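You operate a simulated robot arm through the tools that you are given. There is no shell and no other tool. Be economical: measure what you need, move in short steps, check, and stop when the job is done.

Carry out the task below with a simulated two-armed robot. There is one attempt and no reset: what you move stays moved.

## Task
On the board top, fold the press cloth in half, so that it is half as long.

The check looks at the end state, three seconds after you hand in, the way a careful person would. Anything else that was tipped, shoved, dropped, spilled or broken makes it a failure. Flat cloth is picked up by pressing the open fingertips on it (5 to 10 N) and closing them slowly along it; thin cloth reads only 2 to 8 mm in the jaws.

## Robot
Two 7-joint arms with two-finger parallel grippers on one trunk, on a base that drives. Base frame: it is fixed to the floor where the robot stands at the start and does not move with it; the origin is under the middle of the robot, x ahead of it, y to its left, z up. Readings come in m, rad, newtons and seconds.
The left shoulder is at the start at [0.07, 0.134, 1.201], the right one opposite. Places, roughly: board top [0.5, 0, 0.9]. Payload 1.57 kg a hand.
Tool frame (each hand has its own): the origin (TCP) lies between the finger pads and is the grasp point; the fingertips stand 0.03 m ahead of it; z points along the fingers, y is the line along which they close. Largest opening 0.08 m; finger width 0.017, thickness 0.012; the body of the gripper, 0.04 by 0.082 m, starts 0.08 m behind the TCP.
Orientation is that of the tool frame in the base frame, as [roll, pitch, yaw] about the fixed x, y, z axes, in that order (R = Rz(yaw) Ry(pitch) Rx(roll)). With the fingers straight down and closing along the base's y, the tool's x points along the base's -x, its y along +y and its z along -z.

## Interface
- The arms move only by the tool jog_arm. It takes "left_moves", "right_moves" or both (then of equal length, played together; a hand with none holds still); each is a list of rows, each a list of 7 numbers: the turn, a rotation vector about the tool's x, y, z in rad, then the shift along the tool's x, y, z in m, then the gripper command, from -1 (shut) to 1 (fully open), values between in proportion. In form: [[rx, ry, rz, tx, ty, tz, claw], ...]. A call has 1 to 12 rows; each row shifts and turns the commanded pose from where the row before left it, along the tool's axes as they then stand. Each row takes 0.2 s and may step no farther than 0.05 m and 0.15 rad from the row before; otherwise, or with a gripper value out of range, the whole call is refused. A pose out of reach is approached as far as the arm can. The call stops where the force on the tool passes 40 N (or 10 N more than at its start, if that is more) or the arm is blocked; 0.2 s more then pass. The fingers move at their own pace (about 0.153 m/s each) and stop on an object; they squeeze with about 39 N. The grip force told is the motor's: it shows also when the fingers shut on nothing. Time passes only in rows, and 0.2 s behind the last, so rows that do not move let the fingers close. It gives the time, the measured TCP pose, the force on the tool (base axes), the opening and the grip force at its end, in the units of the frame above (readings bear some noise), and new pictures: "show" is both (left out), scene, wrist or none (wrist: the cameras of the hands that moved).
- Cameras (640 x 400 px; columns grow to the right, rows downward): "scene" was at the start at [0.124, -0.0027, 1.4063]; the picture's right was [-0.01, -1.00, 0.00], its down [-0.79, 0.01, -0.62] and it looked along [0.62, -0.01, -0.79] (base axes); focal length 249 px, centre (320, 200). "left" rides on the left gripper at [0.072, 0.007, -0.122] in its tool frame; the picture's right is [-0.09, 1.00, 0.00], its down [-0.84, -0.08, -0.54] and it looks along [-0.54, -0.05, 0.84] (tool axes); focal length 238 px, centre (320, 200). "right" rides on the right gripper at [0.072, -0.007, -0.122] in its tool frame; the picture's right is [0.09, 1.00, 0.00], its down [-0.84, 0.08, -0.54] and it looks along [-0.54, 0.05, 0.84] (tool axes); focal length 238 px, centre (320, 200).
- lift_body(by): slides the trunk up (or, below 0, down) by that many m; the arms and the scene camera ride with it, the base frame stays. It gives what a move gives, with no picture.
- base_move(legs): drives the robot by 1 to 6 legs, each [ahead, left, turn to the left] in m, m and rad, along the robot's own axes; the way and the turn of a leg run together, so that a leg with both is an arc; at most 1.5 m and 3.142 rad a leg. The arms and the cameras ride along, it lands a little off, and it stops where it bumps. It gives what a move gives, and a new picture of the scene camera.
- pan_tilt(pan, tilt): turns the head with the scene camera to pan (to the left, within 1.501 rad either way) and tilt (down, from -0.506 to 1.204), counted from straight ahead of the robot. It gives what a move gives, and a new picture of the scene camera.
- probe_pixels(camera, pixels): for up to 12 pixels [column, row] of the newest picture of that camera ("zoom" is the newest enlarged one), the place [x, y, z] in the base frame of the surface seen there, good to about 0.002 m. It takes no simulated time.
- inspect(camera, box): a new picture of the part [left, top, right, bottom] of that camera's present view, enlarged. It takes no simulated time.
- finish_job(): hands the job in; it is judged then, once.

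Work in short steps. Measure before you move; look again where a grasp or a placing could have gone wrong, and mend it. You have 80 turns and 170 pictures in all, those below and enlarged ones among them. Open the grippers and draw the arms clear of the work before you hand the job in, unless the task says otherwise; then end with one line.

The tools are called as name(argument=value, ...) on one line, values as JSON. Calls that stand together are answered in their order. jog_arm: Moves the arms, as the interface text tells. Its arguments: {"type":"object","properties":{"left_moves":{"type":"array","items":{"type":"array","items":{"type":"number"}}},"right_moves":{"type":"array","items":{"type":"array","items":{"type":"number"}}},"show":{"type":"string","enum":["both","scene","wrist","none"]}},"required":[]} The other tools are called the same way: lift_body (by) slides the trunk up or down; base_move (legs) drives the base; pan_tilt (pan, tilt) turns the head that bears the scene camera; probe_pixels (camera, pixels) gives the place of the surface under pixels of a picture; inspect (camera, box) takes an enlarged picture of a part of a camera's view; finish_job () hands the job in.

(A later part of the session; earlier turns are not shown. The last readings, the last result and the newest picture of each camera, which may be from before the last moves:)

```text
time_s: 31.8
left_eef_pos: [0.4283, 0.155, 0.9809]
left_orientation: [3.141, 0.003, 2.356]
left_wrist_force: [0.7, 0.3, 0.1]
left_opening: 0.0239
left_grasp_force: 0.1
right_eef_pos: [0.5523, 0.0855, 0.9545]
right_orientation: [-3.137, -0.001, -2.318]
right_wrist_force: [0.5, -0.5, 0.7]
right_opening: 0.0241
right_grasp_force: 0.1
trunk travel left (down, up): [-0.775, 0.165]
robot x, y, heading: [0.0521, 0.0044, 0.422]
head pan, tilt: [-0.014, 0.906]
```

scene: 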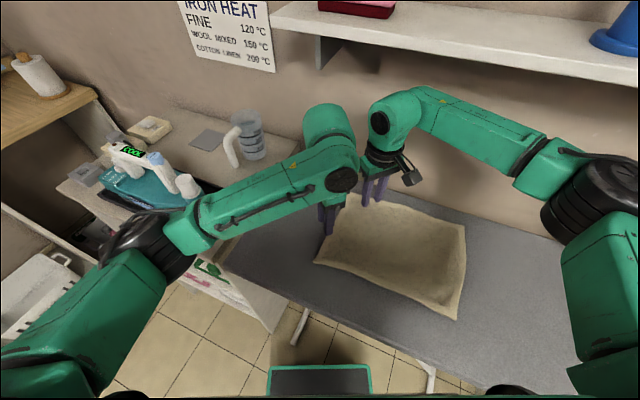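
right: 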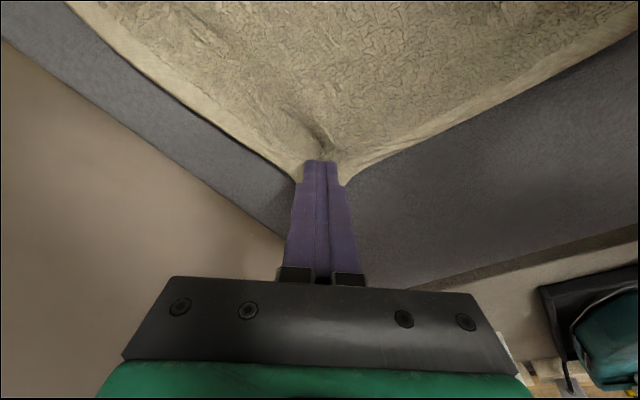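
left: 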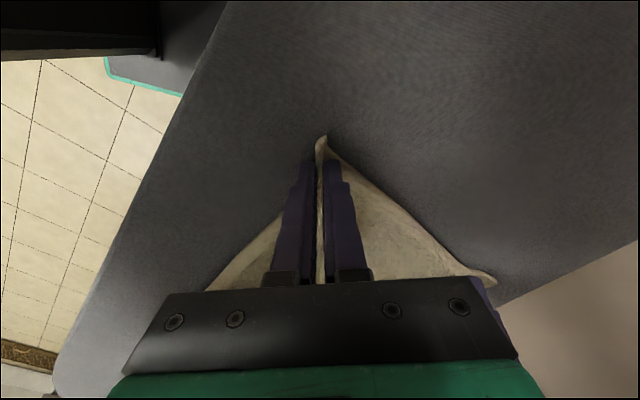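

Base is now at x 0.052 with the right hand upright. I bring the left back over the near corner and the right to about 20 mm inside the far corner, still above the cloth.

jog_arm(left_moves=[[0, 0, 0, 0.0103, -0.0265, 0, -0.4], [0, 0, 0, 0.0103, -0.0265, 0, -0.4], [0, 0, 0, 0, 0, 0.02, -0.4], [0, 0, 0, 0, 0, 0.018, -0.4], [0, 0, 0, 0, 0, 0, -0.4]], right_moves=[[0, 0, 0, 0, 0, 0, -0.4], [0, 0, 0, -0.012, 0.007, 0, -0.4], [0, 0, 0, -0.012, 0.007, 0, -0.4], [0, 0, 0, -0.0123, 0.0072, 0, -0.4], [0, 0, 0, 0, 0, 0, -0.4]], show="wrist")

```text
time_s: 33.0
left_eef_pos: [0.3785, 0.133, 0.941]
left_orientation: [-3.139, 0.001, 2.356]
left_wrist_force: [-0.3, -1.0, 0.3]
left_opening: 0.0239
left_grasp_force: 0.0
right_eef_pos: [0.5639, 0.1271, 0.9535]
right_orientation: [-3.138, -0.001, -2.319]
right_wrist_force: [-0.1, 0.1, 0.4]
right_opening: 0.0241
right_grasp_force: 0.1
trunk travel left (down, up): [-0.775, 0.165]
robot x, y, heading: [0.0509, -0.0001, 0.423]
head pan, tilt: [-0.014, 0.906]
```

right: 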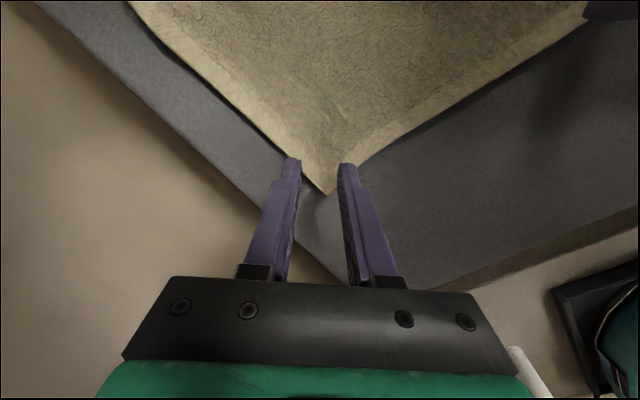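
left: 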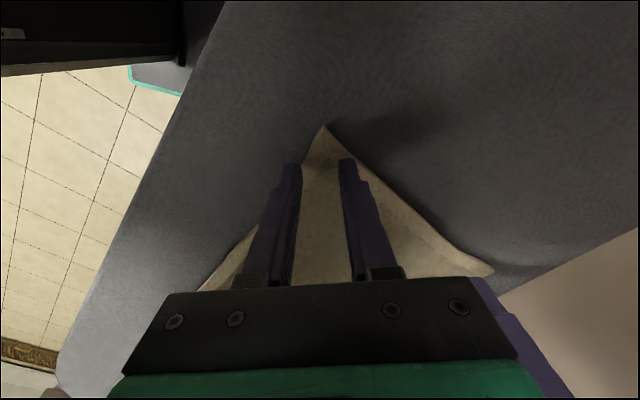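

I probe the far corner tip and confirm the right hand's place.

probe_pixels(camera="right", pixels=[[328, 191], [322, 170], [300, 165], [345, 150]])

probe_pixels(camera="left", pixels=[[323, 128], [322, 145]])

```text
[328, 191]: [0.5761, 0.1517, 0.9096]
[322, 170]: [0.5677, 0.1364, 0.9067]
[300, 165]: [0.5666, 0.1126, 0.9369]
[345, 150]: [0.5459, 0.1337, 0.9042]
```

```text
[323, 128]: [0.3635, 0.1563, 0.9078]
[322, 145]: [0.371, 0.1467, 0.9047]
```

The corner tips are at (0.576, 0.150) and (0.363, 0.156). I nudge each hand laterally a few mm and lower to contact.

jog_arm(left_moves=[[0, 0, 0, 0.005, 0.003, 0.003, -0.4], [0, 0, 0, 0, 0, 0.002, -0.4], [0, 0, 0, 0, 0, 0.002, -0.4], [0, 0, 0, 0, 0, 0.001, -0.4], [0, 0, 0, 0, 0, 0, -0.4]], right_moves=[[0, 0, 0, -0.001, 0.005, 0.01, -0.4], [0, 0, 0, 0, 0, 0.005, -0.4], [0, 0, 0, 0, 0, 0.003, -0.4], [0, 0, 0, 0, 0, 0.001, -0.4], [0, 0, 0, 0, 0, 0, -0.4]], show="none")

```text
time_s: 34.2
left_eef_pos: [0.3771, 0.1387, 0.9332]
left_orientation: [-3.141, 0.002, 2.353]
left_wrist_force: [1.2, 0.7, 2.8]
left_opening: 0.0244
left_grasp_force: 0.2
right_eef_pos: [0.5599, 0.133, 0.9334]
right_orientation: [-3.138, -0.001, -2.32]
right_wrist_force: [1.9, 1.8, 6.0]
right_opening: 0.024
right_grasp_force: 0.0
trunk travel left (down, up): [-0.775, 0.165]
robot x, y, heading: [0.0497, 0.0013, 0.421]
head pan, tilt: [-0.014, 0.906]
```

The right reads 6 N and the left 2.8 N. I press each a touch more, then close slowly.

jog_arm(left_moves=[[0, 0, 0, 0, 0, 0.0015, -0.4], [0, 0, 0, 0, 0, 0, -0.5], [0, 0, 0, 0, 0, 0, -0.6], [0, 0, 0, 0, 0, 0, -0.7], [0, 0, 0, 0, 0, 0, -0.8], [0, 0, 0, 0, 0, 0, -0.9], [0, 0, 0, 0, 0, 0, -1], [0, 0, 0, 0, 0, 0, -1]], right_moves=[[0, 0, 0, 0, 0, 0.0007, -0.4], [0, 0, 0, 0, 0, 0, -0.5], [0, 0, 0, 0, 0, 0, -0.6], [0, 0, 0, 0, 0, 0, -0.7], [0, 0, 0, 0, 0, 0, -0.8], [0, 0, 0, 0, 0, 0, -0.9], [0, 0, 0, 0, 0, 0, -1], [0, 0, 0, 0, 0, 0, -1]], show="wrist")

```text
time_s: 36.0
left_eef_pos: [0.3747, 0.138, 0.932]
left_orientation: [-3.142, 0.0, 2.355]
left_wrist_force: [4.0, 1.2, 12.7]
left_opening: 0.0039
left_grasp_force: 25.0
right_eef_pos: [0.5582, 0.1307, 0.9332]
right_orientation: [-3.137, 0.001, -2.319]
right_wrist_force: [-1.4, -0.3, 8.7]
right_opening: 0.0002
right_grasp_force: 21.2
trunk travel left (down, up): [-0.775, 0.165]
robot x, y, heading: [0.0486, 0.0025, 0.424]
head pan, tilt: [-0.014, 0.906]
```

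right: 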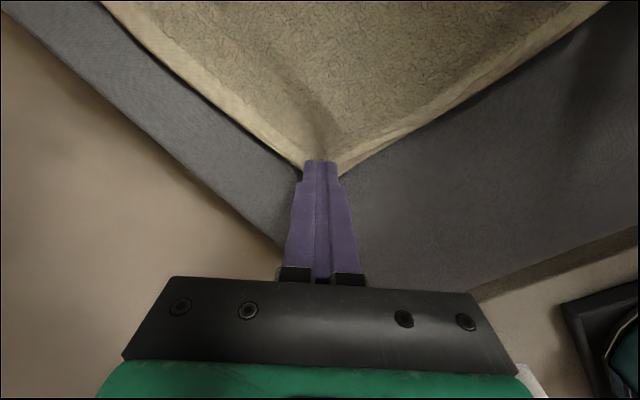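
left: 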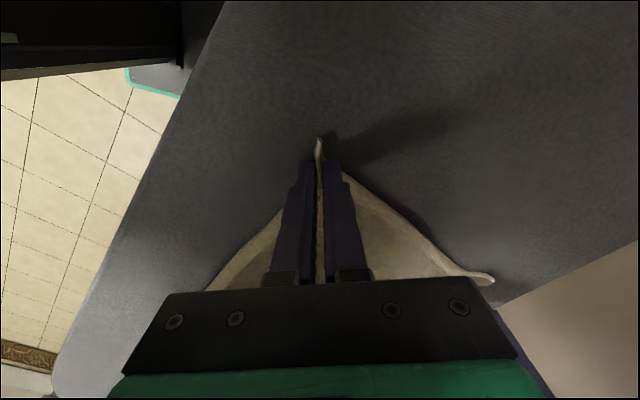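

The left holds well (3.9 mm); the right formed a ridge but slipped off. I reopen the right wider, move 8 mm further in, and press again a bit more firmly.

jog_arm(right_moves=[[0, 0, 0, 0, 0, -0.012, -0.9], [0, 0, 0, 0.006, 0.002, 0, -0.1], [0, 0, 0, 0, 0, 0, -0.1], [0, 0, 0, 0, 0, 0.008, -0.1], [0, 0, 0, 0, 0, 0.004, -0.1], [0, 0, 0, 0, 0, 0.001, -0.1], [0, 0, 0, 0, 0, 0, -0.1]], show="wrist")

```text
time_s: 37.6
left_eef_pos: [0.3764, 0.1379, 0.9324]
left_orientation: [-3.141, 0.001, 2.356]
left_wrist_force: [4.6, 3.7, 12.6]
left_opening: 0.004
left_grasp_force: 24.3
right_eef_pos: [0.554, 0.1287, 0.9311]
right_orientation: [-3.139, 0.003, -2.319]
right_wrist_force: [1.9, -2.7, 14.0]
right_opening: 0.036
right_grasp_force: 0.1
trunk travel left (down, up): [-0.775, 0.165]
robot x, y, heading: [0.0527, 0.002, 0.428]
head pan, tilt: [-0.014, 0.906]
```

right: 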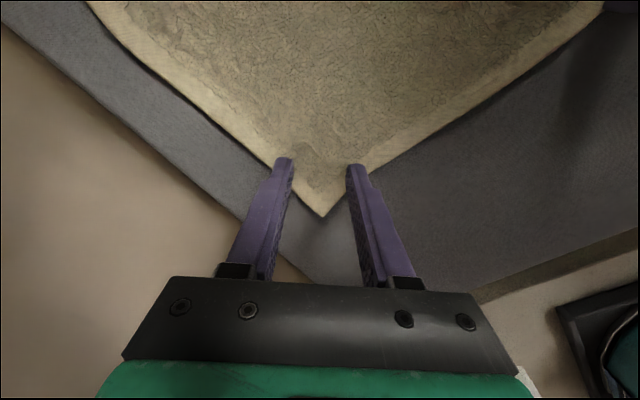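

The fingers stand on the cloth with the tip at (322,213). I ease slightly and close slowly.

jog_arm(right_moves=[[0, 0, 0, 0, 0, -0.0004, -0.2], [0, 0, 0, 0, 0, 0, -0.3], [0, 0, 0, 0, 0, 0, -0.4], [0, 0, 0, 0, 0, 0, -0.5], [0, 0, 0, 0, 0, 0, -0.6], [0, 0, 0, 0, 0, 0, -0.7], [0, 0, 0, 0, 0, 0, -0.8], [0, 0, 0, 0, 0, 0, -0.9], [0, 0, 0, 0, 0, 0, -1], [0, 0, 0, 0, 0, 0, -1]], show="wrist")

```text
time_s: 39.8
left_eef_pos: [0.3756, 0.1371, 0.932]
left_orientation: [3.141, 0.0, 2.354]
left_wrist_force: [8.1, 2.4, 11.8]
left_opening: 0.004
left_grasp_force: 24.9
right_eef_pos: [0.5526, 0.1286, 0.932]
right_orientation: [-3.136, -0.001, -2.318]
right_wrist_force: [-0.7, 0.7, 18.2]
right_opening: 0.0031
right_grasp_force: 24.1
trunk travel left (down, up): [-0.775, 0.165]
robot x, y, heading: [0.0511, 0.0038, 0.424]
head pan, tilt: [-0.014, 0.906]
```

right: 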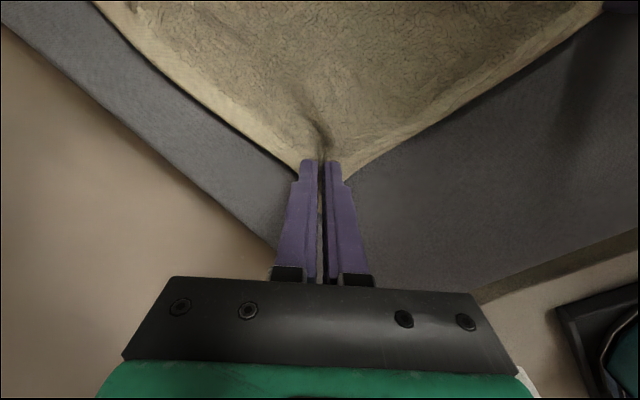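

Both corners are held (4.0 and 3.1 mm). I lift both 50 mm while moving 65 mm to the right, together, and check the hold.

jog_arm(left_moves=[[0, 0, 0, 0, 0, -0.015, -1], [0, 0, 0, -0.0085, -0.0085, -0.012, -1], [0, 0, 0, -0.0113, -0.0113, -0.012, -1], [0, 0, 0, -0.0132, -0.0132, -0.008, -1], [0, 0, 0, -0.0132, -0.0132, -0.003, -1]], right_moves=[[0, 0, 0, 0, 0, -0.015, -1], [0, 0, 0, 0.0088, -0.0082, -0.012, -1], [0, 0, 0, 0.0117, -0.0109, -0.012, -1], [0, 0, 0, 0.0137, -0.0127, -0.008, -1], [0, 0, 0, 0.0137, -0.0127, -0.003, -1]])

```text
time_s: 41.0
left_eef_pos: [0.3773, 0.0721, 0.9833]
left_orientation: [-3.139, -0.002, 2.355]
left_wrist_force: [0.2, 0.2, 0.7]
left_opening: 0.0038
left_grasp_force: 24.5
right_eef_pos: [0.5534, 0.0606, 0.9821]
right_orientation: [-3.138, -0.001, -2.316]
right_wrist_force: [0.1, -0.1, -0.3]
right_opening: 0.0028
right_grasp_force: 24.3
trunk travel left (down, up): [-0.775, 0.165]
robot x, y, heading: [0.0523, 0.0042, 0.427]
head pan, tilt: [-0.014, 0.906]
```

scene: 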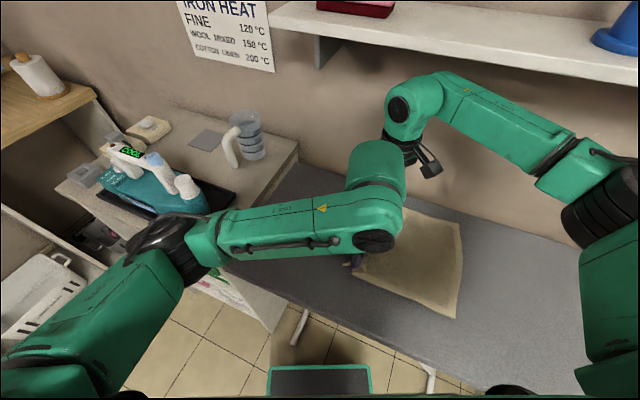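
right: 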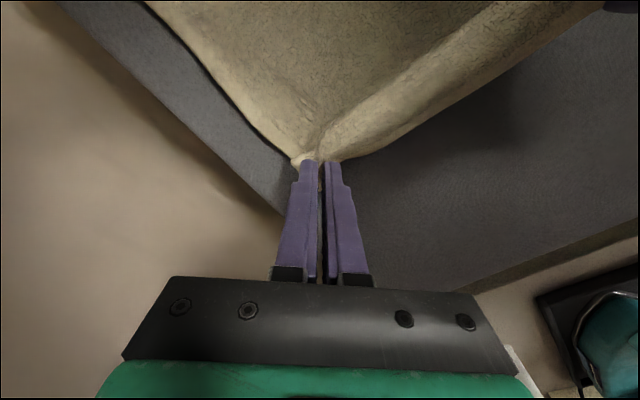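
left: 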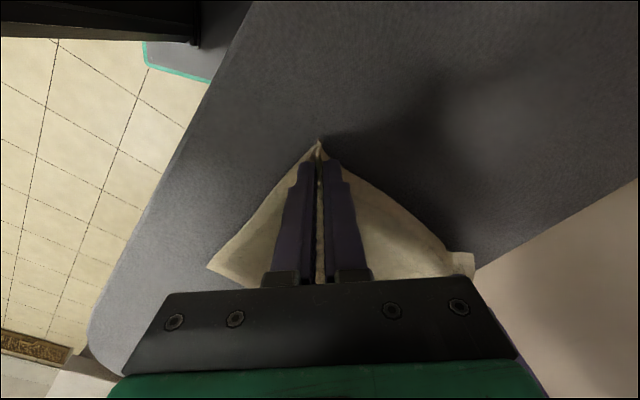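

Both corners are up and held. I drive the base 0.13 m to the right (world −y) with the hands carrying the cloth along.

base_move(legs=[[-0.054, -0.118, 0]])

```text
time_s: 42.3
left_eef_pos: [0.3782, -0.0523, 0.9815]
left_orientation: [-3.138, 0.002, 2.353]
left_wrist_force: [0.4, -0.6, 0.2]
left_opening: 0.0043
left_grasp_force: 24.7
right_eef_pos: [0.5542, -0.0637, 0.9811]
right_orientation: [-3.138, -0.003, -2.318]
right_wrist_force: [0.9, 0.0, -0.9]
right_opening: 0.0029
right_grasp_force: 24.3
trunk travel left (down, up): [-0.775, 0.165]
robot x, y, heading: [0.0501, -0.1255, 0.422]
head pan, tilt: [-0.014, 0.906]
```

scene: 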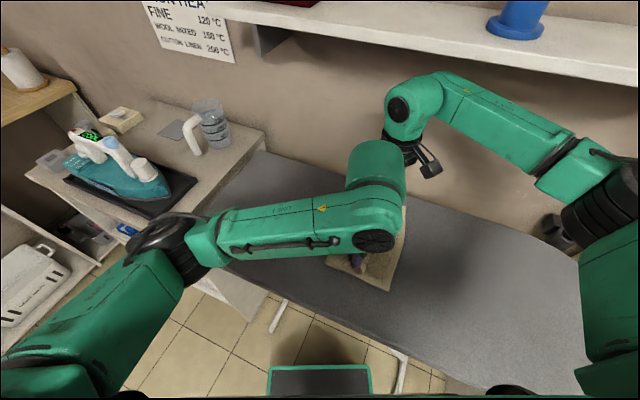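

The cloth follows. Now I turn the hands ±90° in place so that the pinched corner tips will point toward the right-side corners.

jog_arm(left_moves=[[0, 0, -0.143, 0, 0, 0, -1], [0, 0, -0.143, 0, 0, 0, -1], [0, 0, -0.143, 0, 0, 0, -1], [0, 0, -0.143, 0, 0, 0, -1], [0, 0, -0.143, 0, 0, 0, -1], [0, 0, -0.143, 0, 0, 0, -1], [0, 0, -0.143, 0, 0, 0, -1], [0, 0, -0.143, 0, 0, 0, -1], [0, 0, -0.143, 0, 0, 0, -1], [0, 0, -0.143, 0, 0, 0, -1], [0, 0, -0.14, 0, 0, 0, -1]], right_moves=[[0, 0, 0.143, 0, 0, 0, -1], [0, 0, 0.143, 0, 0, 0, -1], [0, 0, 0.143, 0, 0, 0, -1], [0, 0, 0.143, 0, 0, 0, -1], [0, 0, 0.143, 0, 0, 0, -1], [0, 0, 0.143, 0, 0, 0, -1], [0, 0, 0.143, 0, 0, 0, -1], [0, 0, 0.143, 0, 0, 0, -1], [0, 0, 0.143, 0, 0, 0, -1], [0, 0, 0.143, 0, 0, 0, -1], [0, 0, 0.143, 0, 0, 0, -1]])

```text
time_s: 44.7
left_eef_pos: [0.3777, -0.0538, 0.9821]
left_orientation: [3.141, -0.002, -2.358]
left_wrist_force: [0.4, -0.3, 0.4]
left_opening: 0.004
left_grasp_force: 24.7
right_eef_pos: [0.5527, -0.0635, 0.9825]
right_orientation: [-3.14, 0.004, 2.392]
right_wrist_force: [0.2, -0.4, 0.7]
right_opening: 0.0023
right_grasp_force: 23.8
trunk travel left (down, up): [-0.775, 0.165]
robot x, y, heading: [0.0503, -0.1217, 0.424]
head pan, tilt: [-0.014, 0.906]
```

scene: 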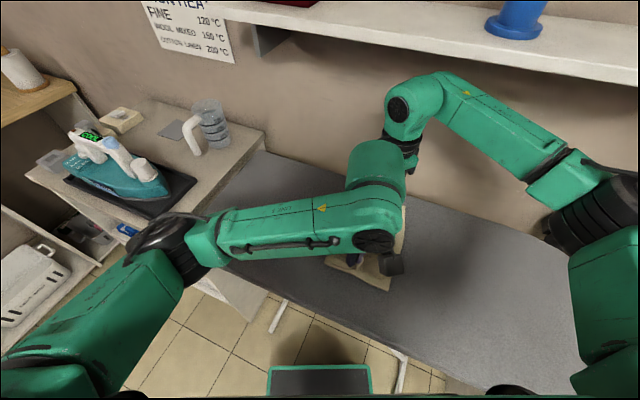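
right: 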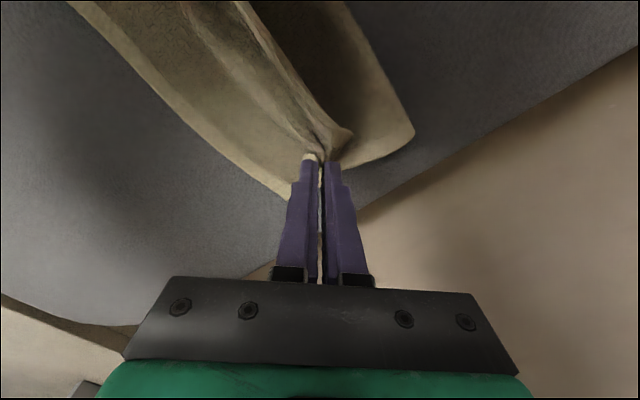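
left: 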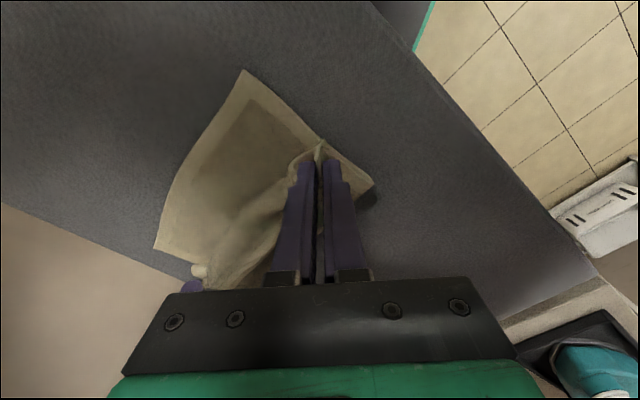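

The fold is forming. I probe the lower-layer corners: near-right at left-view (243,72), far-right at right-view (410,133).

probe_pixels(camera="left", pixels=[[243, 73], [157, 245], [370, 183], [318, 146]])

probe_pixels(camera="right", pixels=[[410, 133], [350, 170], [285, 195]])

```text
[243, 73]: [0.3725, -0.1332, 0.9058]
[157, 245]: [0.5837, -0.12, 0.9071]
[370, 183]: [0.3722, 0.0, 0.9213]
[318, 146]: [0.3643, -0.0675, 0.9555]
```

```text
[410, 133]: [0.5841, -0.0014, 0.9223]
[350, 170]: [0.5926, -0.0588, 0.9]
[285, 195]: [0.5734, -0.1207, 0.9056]
```

The lower right corners are at (0.3725, −0.133) and (0.584, −0.121). I carry each pinched tip the rest of the way onto them while lowering to about z 0.940.

jog_arm(left_moves=[[0, 0, 0, 0.0071, -0.0085, 0.003, -1], [0, 0, 0, 0.0071, -0.0085, 0.005, -1], [0, 0, 0, 0.0071, -0.0085, 0.007, -1], [0, 0, 0, 0.0071, -0.0085, 0.009, -1], [0, 0, 0, 0.0071, -0.0085, 0.009, -1], [0, 0, 0, 0.0071, -0.0085, 0.009, -1], [0, 0, 0, 0, 0, 0, -1]], right_moves=[[0, 0, 0, -0.0066, -0.0041, 0.003, -1], [0, 0, 0, -0.0066, -0.0041, 0.005, -1], [0, 0, 0, -0.0066, -0.0041, 0.007, -1], [0, 0, 0, -0.0066, -0.0041, 0.009, -1], [0, 0, 0, -0.0066, -0.0041, 0.009, -1], [0, 0, 0, -0.0066, -0.0041, 0.009, -1], [0, 0, 0, 0, 0, 0, -1]])

```text
time_s: 46.3
left_eef_pos: [0.3812, -0.12, 0.9408]
left_orientation: [-3.14, 0.0, -2.357]
left_wrist_force: [1.8, 1.3, 3.8]
left_opening: 0.0036
left_grasp_force: 24.6
right_eef_pos: [0.566, -0.1088, 0.9401]
right_orientation: [-3.14, 0.006, 2.394]
right_wrist_force: [-1.1, -1.1, 3.8]
right_opening: 0.0
right_grasp_force: 21.1
trunk travel left (down, up): [-0.775, 0.165]
robot x, y, heading: [0.0509, -0.1274, 0.426]
head pan, tilt: [-0.014, 0.906]
```

scene: 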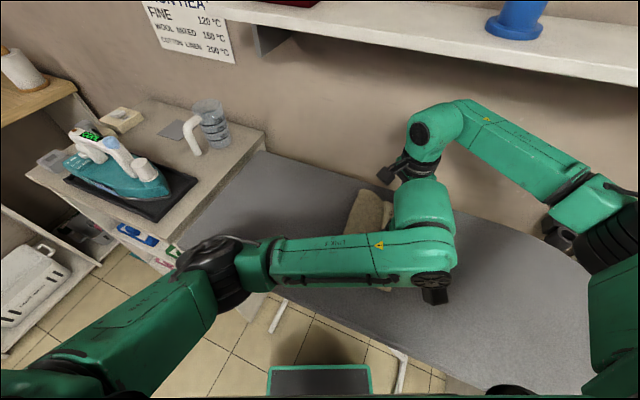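
right: 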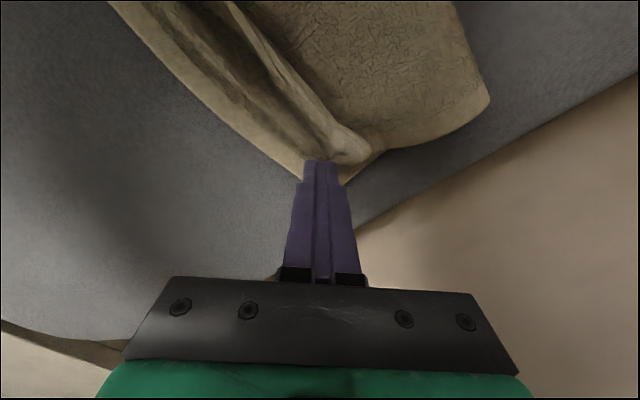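
left: 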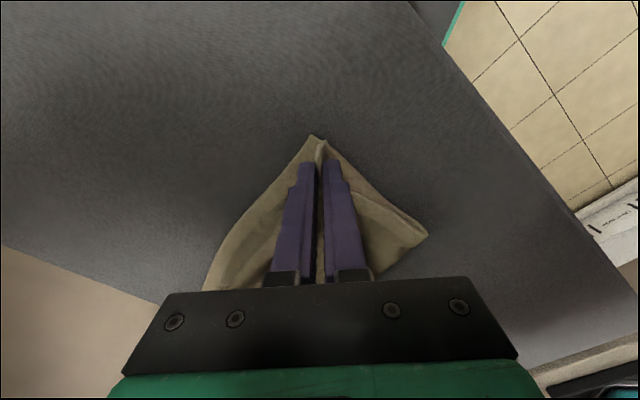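

The right lost its grip near the end, but the layer is almost over. The left tip sits on the near-right corner. I release the left, raise both hands and draw them back to look.

jog_arm(left_moves=[[0, 0, 0, 0, 0, 0.001, -0.8], [0, 0, 0, 0, 0, 0, -0.5], [0, 0, 0, 0, 0, -0.01, -0.3], [0, 0, 0, 0, 0, -0.03, -0.3], [0, 0, 0, 0, 0.03, -0.04, -0.3], [0, 0, 0, 0.03, 0.04, -0.03, -0.3], [0, 0, 0, 0, 0.045, -0.02, -0.3], [0, 0, 0, 0, 0.045, 0, -0.3], [0, 0, 0, 0, 0.045, 0, -0.3]], right_moves=[[0, 0, 0, 0, 0, -0.005, -1], [0, 0, 0, 0, 0, -0.01, -1], [0, 0, 0, 0, 0, -0.02, -1], [0, 0, 0, 0, -0.03, 0, -1], [0, 0, 0, 0, -0.04, 0, -1], [0, 0, 0, 0, -0.04, 0, -1], [0, 0, 0, 0, -0.04, 0, -1], [0, 0, 0, 0, 0, 0, -1], [0, 0, 0, 0, 0, 0, -1]])

```text
refused: row 6 steps farther than a row can; nothing moved
```

Row 6 was too long; I shorten it and resend.

jog_arm(left_moves=[[0, 0, 0, 0, 0, 0.001, -0.8], [0, 0, 0, 0, 0, 0, -0.5], [0, 0, 0, 0, 0, -0.01, -0.3], [0, 0, 0, 0, 0, -0.03, -0.3], [0, 0, 0, 0, 0.02, -0.04, -0.3], [0, 0, 0, 0.02, 0.03, -0.03, -0.3], [0, 0, 0, 0, 0.045, -0.02, -0.3], [0, 0, 0, 0, 0.045, 0, -0.3], [0, 0, 0, 0, 0.045, 0, -0.3]], right_moves=[[0, 0, 0, 0, 0, -0.005, -1], [0, 0, 0, 0, 0, -0.01, -1], [0, 0, 0, 0, 0, -0.02, -1], [0, 0, 0, 0, -0.03, 0, -1], [0, 0, 0, 0, -0.04, 0, -1], [0, 0, 0, 0, -0.04, 0, -1], [0, 0, 0, 0, -0.04, 0, -1], [0, 0, 0, 0, 0, 0, -1], [0, 0, 0, 0, 0, 0, -1]])

```text
time_s: 48.3
left_eef_pos: [0.269, -0.0364, 1.0698]
left_orientation: [-3.141, -0.002, -2.359]
left_wrist_force: [-0.5, -0.3, -0.4]
left_opening: 0.0279
left_grasp_force: 0.1
left hand out of reach, approached as far as the arm can: row 9
right_eef_pos: [0.4643, -0.22, 0.9741]
right_orientation: [-3.14, 0.001, 2.394]
right_wrist_force: [-0.2, -0.7, 0.1]
right_opening: 0.0001
right_grasp_force: 21.2
trunk travel left (down, up): [-0.775, 0.165]
robot x, y, heading: [0.0484, -0.1228, 0.424]
head pan, tilt: [-0.014, 0.906]
```

scene: 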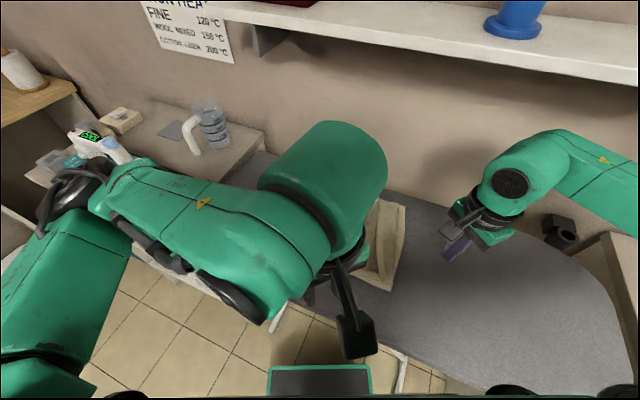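
right: 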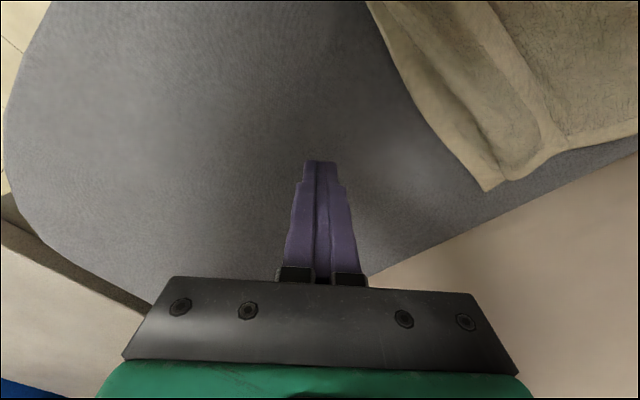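
left: 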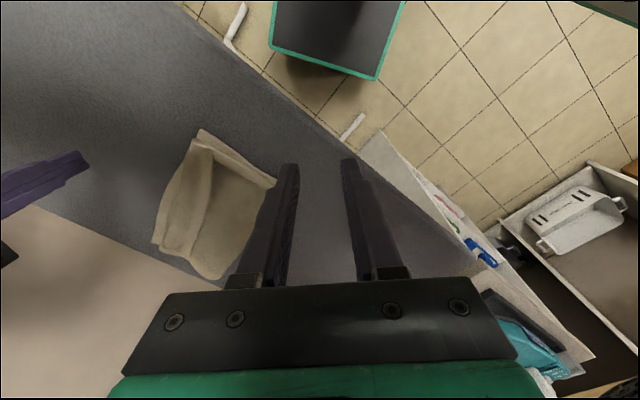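

I swing the left hand away to the left to uncover the cloth.

jog_arm(left_moves=[[0, 0, 0, -0.02, 0.02, 0, -0.3], [0, 0, 0, -0.035, 0.03, 0, -0.3], [0, 0, 0, -0.035, 0.03, 0, -0.3], [0, 0, 0, -0.035, 0.03, 0, -0.3], [0, 0, 0, -0.035, 0.03, 0, -0.3], [0, 0, 0, -0.035, 0.03, 0, -0.3], [0, 0, 0, 0, 0, 0, -0.3]], show="scene")

inspect(camera="scene", box=[280, 150, 456, 260])

```text
time_s: 49.9
left_eef_pos: [0.2699, -0.0264, 1.0697]
left_orientation: [3.141, -0.002, -2.36]
left_wrist_force: [-0.1, 0.5, 0.1]
left_opening: 0.0279
left_grasp_force: 0.0
left hand out of reach, approached as far as the arm can: row 1, 2, 3, 4, 5, 6
right_eef_pos: [0.464, -0.2199, 0.9749]
right_orientation: [-3.139, 0.003, 2.393]
right_wrist_force: [0.4, -0.4, -0.1]
right_opening: 0.0
right_grasp_force: 21.7
trunk travel left (down, up): [-0.775, 0.165]
robot x, y, heading: [0.0535, -0.1245, 0.424]
head pan, tilt: [-0.014, 0.906]
```

scene: 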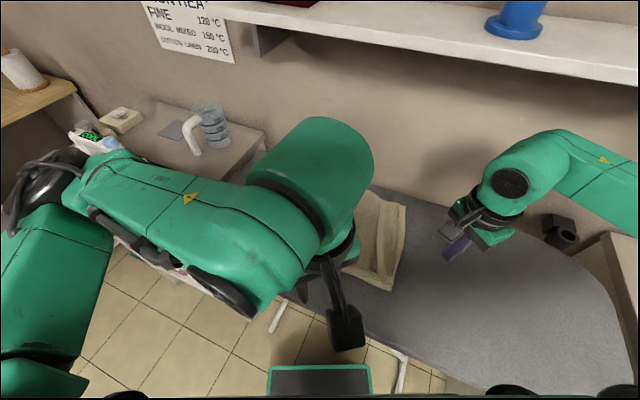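

```text
3.64 times, centred on (368, 205) of scene
```

zoom: 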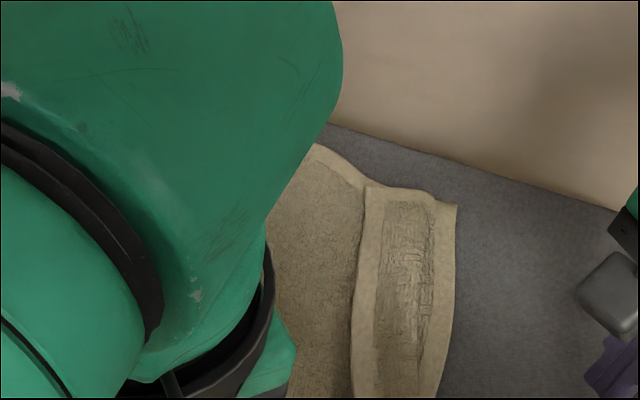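

The left arm is jammed near its inner limit. I unwind its wrist while going outward and up to clear the view.

jog_arm(left_moves=[[0, 0, 0.14, -0.02, -0.02, 0, -0.3], [0, 0, 0.14, 0, 0, 0, -0.3], [0, 0, 0.14, 0, 0, 0, -0.3], [0, 0, 0.14, 0, 0, 0, -0.3], [0, 0, 0.14, 0, 0, 0, -0.3], [0, 0, 0.1, 0, 0, 0, -0.3]], show="scene")

```text
time_s: 51.3
left_eef_pos: [0.2975, -0.0256, 1.0703]
left_orientation: [-3.139, -0.002, 3.12]
left_wrist_force: [-0.6, 0.2, -0.2]
left_opening: 0.0279
left_grasp_force: 0.2
right_eef_pos: [0.4621, -0.2201, 0.9739]
right_orientation: [-3.139, 0.004, 2.392]
right_wrist_force: [-0.2, -1.0, 0.6]
right_opening: 0.0002
right_grasp_force: 21.2
trunk travel left (down, up): [-0.775, 0.165]
robot x, y, heading: [0.0503, -0.1313, 0.424]
head pan, tilt: [-0.014, 0.906]
```

scene: 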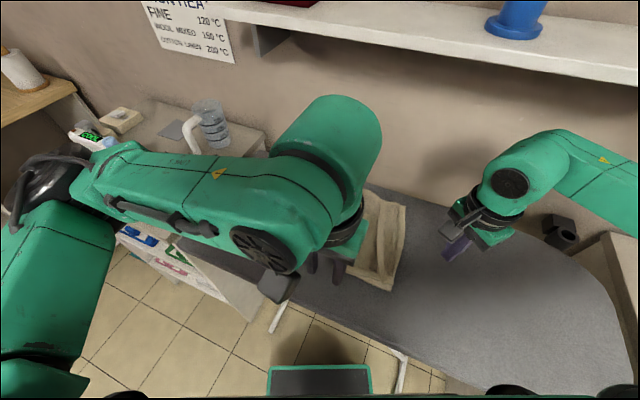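

Unjammed. Now yaw is about π, so I move straight to the left (+y) by 0.16 m.

jog_arm(left_moves=[[0, 0, 0, -0.015, 0.04, 0, -0.3], [0, 0, 0, -0.015, 0.045, 0, -0.3], [0, 0, 0, -0.01, 0.045, 0, -0.3], [0, 0, 0, 0, 0.045, 0, -0.3], [0, 0, 0, 0, 0, 0, -0.3]], show="scene")

inspect(camera="scene", box=[296, 170, 456, 310])

```text
time_s: 52.5
left_eef_pos: [0.3401, 0.1482, 1.0715]
left_orientation: [-3.141, -0.003, 3.124]
left_wrist_force: [0.1, 0.3, -0.4]
left_opening: 0.0279
left_grasp_force: 0.1
right_eef_pos: [0.4637, -0.2208, 0.9751]
right_orientation: [-3.139, 0.005, 2.392]
right_wrist_force: [0.3, 0.2, 0.5]
right_opening: 0.0001
right_grasp_force: 21.3
trunk travel left (down, up): [-0.775, 0.165]
robot x, y, heading: [0.0527, -0.127, 0.422]
head pan, tilt: [-0.014, 0.906]
```

scene: 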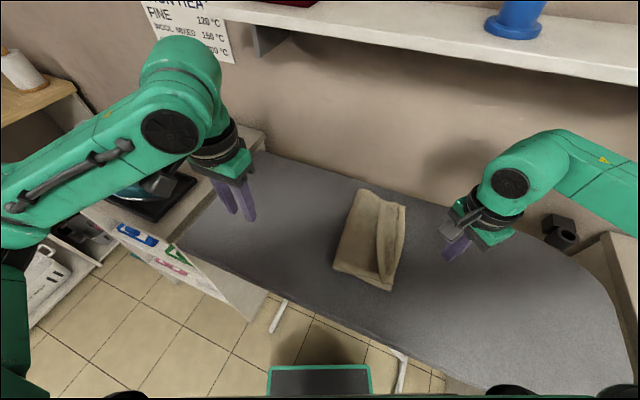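

```text
2.86 times, centred on (376, 240) of scene
```

zoom: 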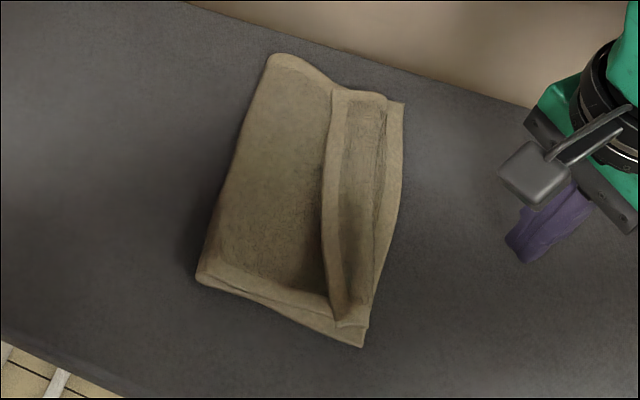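

The top layer's outer strip is turned back on itself (zoom columns 325–385). I measure its heights.

probe_pixels(camera="zoom", pixels=[[335, 95], [325, 180], [325, 250], [338, 315], [355, 130], [355, 200], [350, 270], [383, 100], [385, 200], [402, 110], [362, 342], [300, 180]])

probe_pixels(camera="zoom", pixels=[[270, 60], [198, 275], [240, 180], [315, 180], [380, 200], [372, 250], [368, 320], [370, 290], [395, 200]])

inspect(camera="scene", box=[352, 180, 416, 220])

inspect(camera="scene", box=[352, 230, 424, 300])

```text
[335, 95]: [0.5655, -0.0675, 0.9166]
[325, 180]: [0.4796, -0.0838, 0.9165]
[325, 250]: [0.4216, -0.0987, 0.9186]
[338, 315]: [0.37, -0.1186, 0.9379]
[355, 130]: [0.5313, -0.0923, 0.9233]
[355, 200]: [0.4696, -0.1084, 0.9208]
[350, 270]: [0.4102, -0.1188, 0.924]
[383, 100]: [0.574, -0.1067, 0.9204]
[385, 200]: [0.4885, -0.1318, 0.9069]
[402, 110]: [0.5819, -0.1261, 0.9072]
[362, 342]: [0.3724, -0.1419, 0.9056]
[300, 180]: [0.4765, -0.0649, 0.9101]
```

```text
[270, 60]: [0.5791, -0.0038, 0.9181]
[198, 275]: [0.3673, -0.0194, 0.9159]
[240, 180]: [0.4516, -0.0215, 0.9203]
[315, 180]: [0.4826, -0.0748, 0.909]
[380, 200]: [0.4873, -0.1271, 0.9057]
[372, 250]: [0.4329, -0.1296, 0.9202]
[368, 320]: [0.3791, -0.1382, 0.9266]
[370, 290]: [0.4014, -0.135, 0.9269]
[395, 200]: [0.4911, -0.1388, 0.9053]
```

```text
10.00 times, centred on (384, 200) of scene
```

zoom: 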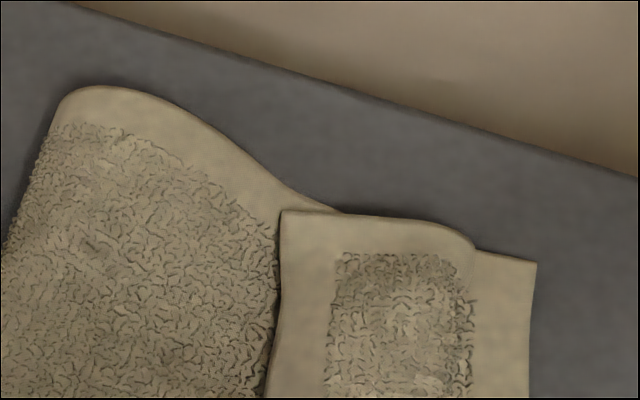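

```text
5.71 times, centred on (388, 265) of scene
```

zoom: 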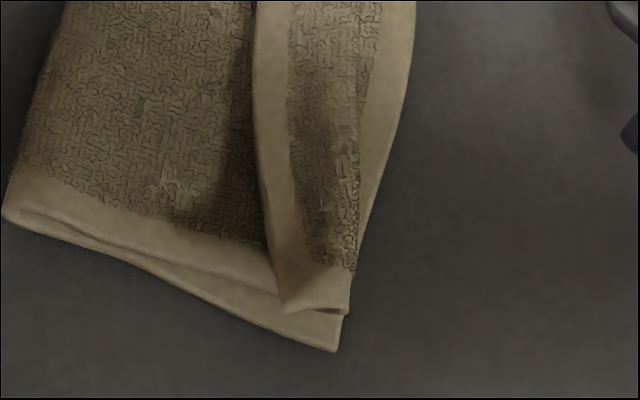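

The flap's free edge is at y≈−0.07 to −0.10 (z≈0.917), crease near y≈−0.12. I will rake it over with the right hand: fingers spread along x, set down left of the edge. First I turn, open and move above the start point.

jog_arm(right_moves=[[0, 0, 0.137, 0, 0, -0.008, -0.5], [0, 0, 0.137, 0, 0, -0.008, 0], [0, 0, 0.137, 0, 0, -0.008, 0.5], [0, 0, 0.137, 0, 0, 0, 1], [0, 0, 0.137, 0, 0, 0, 1], [0, 0, 0.137, 0, 0, 0, 1], [0, 0, 0, 0.044, 0.015, 0, 1], [0, 0, 0, 0.044, 0.015, 0, 1], [0, 0, 0, 0.044, 0.015, 0, 1], [0, 0, 0, 0.044, 0.015, 0, 1], [0, 0, 0, 0, 0, 0, 1]])

```text
time_s: 54.9
left_eef_pos: [0.3396, 0.1486, 1.0709]
left_orientation: [-3.139, -0.003, 3.124]
left_wrist_force: [-0.1, -0.4, -0.7]
left_opening: 0.0278
left_grasp_force: 0.0
right_eef_pos: [0.5238, -0.0445, 1.0001]
right_orientation: [3.139, 0.002, 1.571]
right_wrist_force: [-0.1, 0.0, -0.7]
right_opening: 0.0799
right_grasp_force: 0.1
trunk travel left (down, up): [-0.775, 0.165]
robot x, y, heading: [0.0509, -0.1291, 0.43]
head pan, tilt: [-0.014, 0.906]
```

scene: 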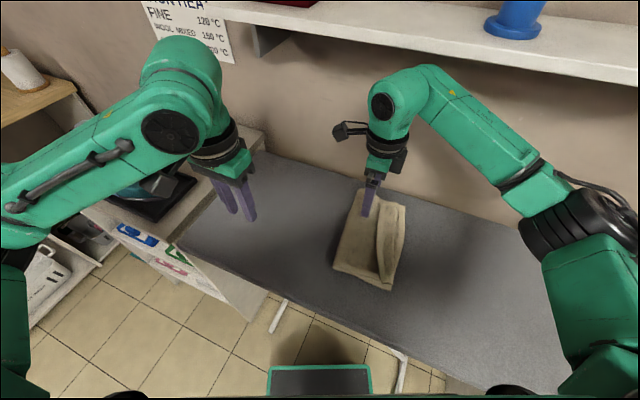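
right: 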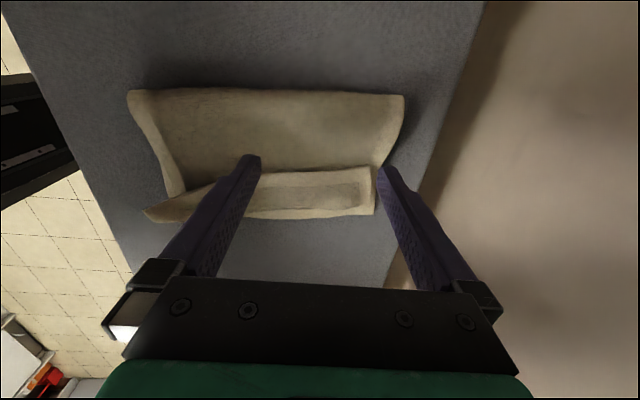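

Pose is right; I narrow the spread to 6 cm and lower to just above the middle layer (tips at z≈0.913).

jog_arm(right_moves=[[0, 0, 0, 0, 0, 0.03, 0.5], [0, 0, 0, 0, 0, 0.02, 0.5], [0, 0, 0, 0, 0, 0.007, 0.5], [0, 0, 0, 0, 0, 0, 0.5]], show="wrist")

```text
time_s: 55.9
left_eef_pos: [0.3412, 0.1504, 1.0702]
left_orientation: [-3.14, 0.0, 3.125]
left_wrist_force: [-0.5, 0.0, -0.9]
left_opening: 0.0279
left_grasp_force: 0.1
right_eef_pos: [0.5241, -0.043, 0.9403]
right_orientation: [3.139, 0.005, 1.571]
right_wrist_force: [0.3, -0.2, -0.3]
right_opening: 0.0599
right_grasp_force: 0.1
trunk travel left (down, up): [-0.775, 0.165]
robot x, y, heading: [0.0472, -0.1266, 0.422]
head pan, tilt: [-0.014, 0.906]
```

right: 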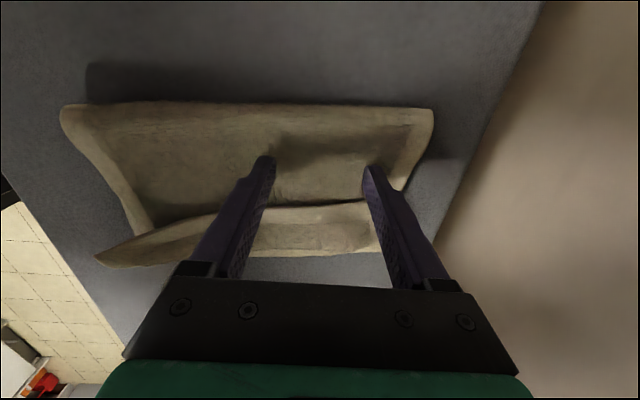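

Tips hover at the middle layer with no load. I rake toward the right, rising gently.

jog_arm(right_moves=[[0, 0, 0, -0.012, 0, 0, 0.5], [0, 0, 0, -0.012, 0, 0, 0.5], [0, 0, 0, -0.012, 0, -0.002, 0.5], [0, 0, 0, -0.012, 0, -0.004, 0.5], [0, 0, 0, -0.012, 0, -0.005, 0.5], [0, 0, 0, -0.012, 0, -0.004, 0.5], [0, 0, 0, -0.012, 0, -0.002, 0.5], [0, 0, 0, -0.012, 0, 0, 0.5], [0, 0, 0, -0.012, 0, 0.003, 0.5]])

```text
time_s: 57.9
left_eef_pos: [0.3395, 0.1478, 1.0704]
left_orientation: [-3.137, -0.001, 3.123]
left_wrist_force: [-0.7, 0.6, 0.6]
left_opening: 0.0282
left_grasp_force: 0.0
right_eef_pos: [0.5233, -0.1521, 0.956]
right_orientation: [3.141, 0.002, 1.57]
right_wrist_force: [-0.6, -0.2, 0.5]
right_opening: 0.0602
right_grasp_force: 0.1
trunk travel left (down, up): [-0.775, 0.165]
robot x, y, heading: [0.0492, -0.1268, 0.424]
head pan, tilt: [-0.014, 0.906]
```

scene: 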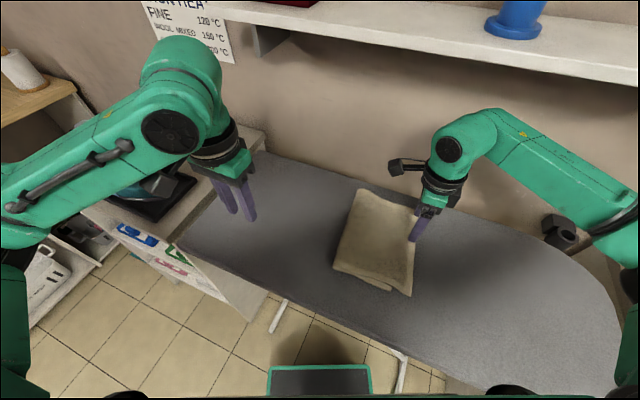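
right: 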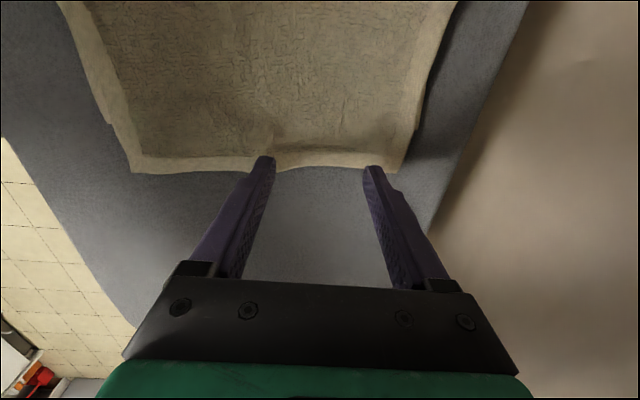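

Excellent: the flap turned over fully. I move the right hand up and away to the right, then inspect.

jog_arm(right_moves=[[0, 0, 0, 0, 0, -0.02, 0.5], [0, 0, 0, -0.04, -0.02, -0.01, 0.5], [0, 0, 0, -0.04, -0.02, 0, 0.5], [0, 0, 0, -0.03, -0.02, 0, 0.5], [0, 0, 0, 0, 0, 0, 0.5]], show="scene")

inspect(camera="scene", box=[304, 180, 448, 306])

probe_pixels(camera="zoom", pixels=[[245, 60], [135, 360], [480, 100], [480, 490]])

```text
time_s: 59.1
left_eef_pos: [0.3409, 0.149, 1.0695]
left_orientation: [-3.139, -0.001, 3.123]
left_wrist_force: [-0.8, 0.4, 0.1]
left_opening: 0.028
left_grasp_force: 0.1
right_eef_pos: [0.464, -0.2617, 0.9862]
right_orientation: [3.14, 0.002, 1.569]
right_wrist_force: [-0.3, 0.3, -0.2]
right_opening: 0.0601
right_grasp_force: 0.1
trunk travel left (down, up): [-0.775, 0.165]
robot x, y, heading: [0.0491, -0.1254, 0.424]
head pan, tilt: [-0.014, 0.906]
```

scene: 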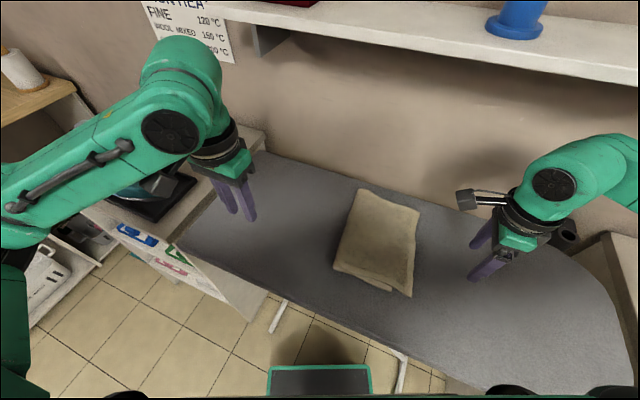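

```text
3.17 times, centred on (376, 243) of scene
```

zoom: 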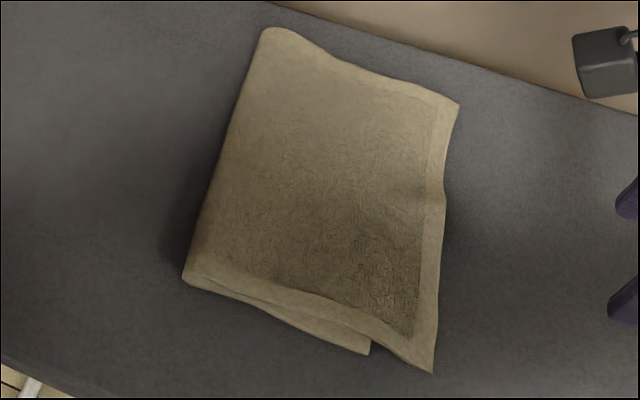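

```text
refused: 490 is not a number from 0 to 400
```

I probe the corners of the folded shape to judge the alignment.

probe_pixels(camera="zoom", pixels=[[270, 33], [187, 275], [456, 105], [431, 368], [368, 352], [440, 200], [310, 170], [205, 220], [240, 110], [400, 220]])

```text
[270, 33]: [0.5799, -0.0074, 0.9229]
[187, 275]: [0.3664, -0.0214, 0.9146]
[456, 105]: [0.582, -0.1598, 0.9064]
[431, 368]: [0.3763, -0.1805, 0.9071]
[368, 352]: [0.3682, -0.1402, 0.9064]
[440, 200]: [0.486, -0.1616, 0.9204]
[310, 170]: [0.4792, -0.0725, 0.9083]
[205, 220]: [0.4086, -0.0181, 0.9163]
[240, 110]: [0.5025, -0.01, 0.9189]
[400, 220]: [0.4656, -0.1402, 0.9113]
```

The fold is good, but the top edge overshoots the bottom edge by 35–40 mm (−0.18/−0.16 against −0.14/−0.126). I will pinch the overhanging top layer near its near end and lift it back left; first I position above (0.405, −0.161).

jog_arm(right_moves=[[0, 0, 0, 0.034, -0.02, 0, 0.2], [0, 0, 0, 0.034, -0.02, 0, -0.1], [0, 0, 0, 0.033, -0.019, 0, -0.1], [0, 0, 0, 0, 0, 0.025, -0.1], [0, 0, 0, 0, 0, 0.02, -0.1], [0, 0, 0, 0, 0, 0, -0.1]], show="wrist")

```text
time_s: 60.5
left_eef_pos: [0.3407, 0.1489, 1.0703]
left_orientation: [-3.139, -0.002, 3.124]
left_wrist_force: [0.1, -0.2, 0.6]
left_opening: 0.028
left_grasp_force: 0.1
right_eef_pos: [0.405, -0.1599, 0.9409]
right_orientation: [3.14, 0.006, 1.57]
right_wrist_force: [0.1, 0.2, 0.1]
right_opening: 0.0359
right_grasp_force: 0.0
trunk travel left (down, up): [-0.775, 0.165]
robot x, y, heading: [0.0493, -0.1274, 0.426]
head pan, tilt: [-0.014, 0.906]
```

right: 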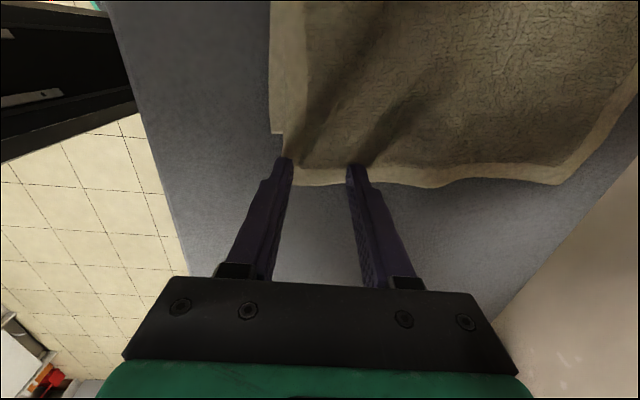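

Placed at the near end. I go down to contact.

jog_arm(right_moves=[[0, 0, 0, 0, 0, 0.004, -0.1], [0, 0, 0, 0, 0, 0.003, -0.1], [0, 0, 0, 0, 0, 0.002, -0.1], [0, 0, 0, 0, 0, 0, -0.1]], show="none")

```text
time_s: 61.5
left_eef_pos: [0.3395, 0.148, 1.0726]
left_orientation: [-3.139, 0.001, 3.124]
left_wrist_force: [-1.0, 1.1, 0.7]
left_opening: 0.0281
left_grasp_force: 0.0
right_eef_pos: [0.4044, -0.1608, 0.933]
right_orientation: [3.139, 0.003, 1.571]
right_wrist_force: [1.9, -2.1, 12.8]
right_opening: 0.036
right_grasp_force: 0.0
trunk travel left (down, up): [-0.775, 0.165]
robot x, y, heading: [0.0512, -0.1217, 0.422]
head pan, tilt: [-0.014, 0.906]
```

12.8 N is slightly above the range; that same level gripped well before. I close slowly, easing a hair.

jog_arm(right_moves=[[0, 0, 0, 0, 0, -0.0004, -0.2], [0, 0, 0, 0, 0, 0, -0.3], [0, 0, 0, 0, 0, 0, -0.4], [0, 0, 0, 0, 0, 0, -0.5], [0, 0, 0, 0, 0, 0, -0.6], [0, 0, 0, 0, 0, 0, -0.7], [0, 0, 0, 0, 0, 0, -0.8], [0, 0, 0, 0, 0, 0, -0.9], [0, 0, 0, 0, 0, 0, -1], [0, 0, 0, 0, 0, 0, -1]], show="wrist")

```text
time_s: 63.7
left_eef_pos: [0.3397, 0.1487, 1.0715]
left_orientation: [-3.14, 0.001, 3.125]
left_wrist_force: [0.4, -0.4, 0.8]
left_opening: 0.028
left_grasp_force: 0.0
right_eef_pos: [0.4038, -0.1609, 0.9328]
right_orientation: [3.139, 0.003, 1.571]
right_wrist_force: [0.3, 0.7, 10.9]
right_opening: 0.0065
right_grasp_force: 26.2
trunk travel left (down, up): [-0.775, 0.165]
robot x, y, heading: [0.0495, -0.1256, 0.422]
head pan, tilt: [-0.014, 0.906]
```

right: 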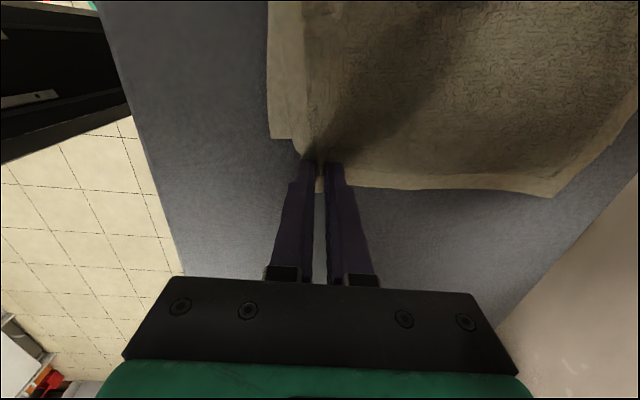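

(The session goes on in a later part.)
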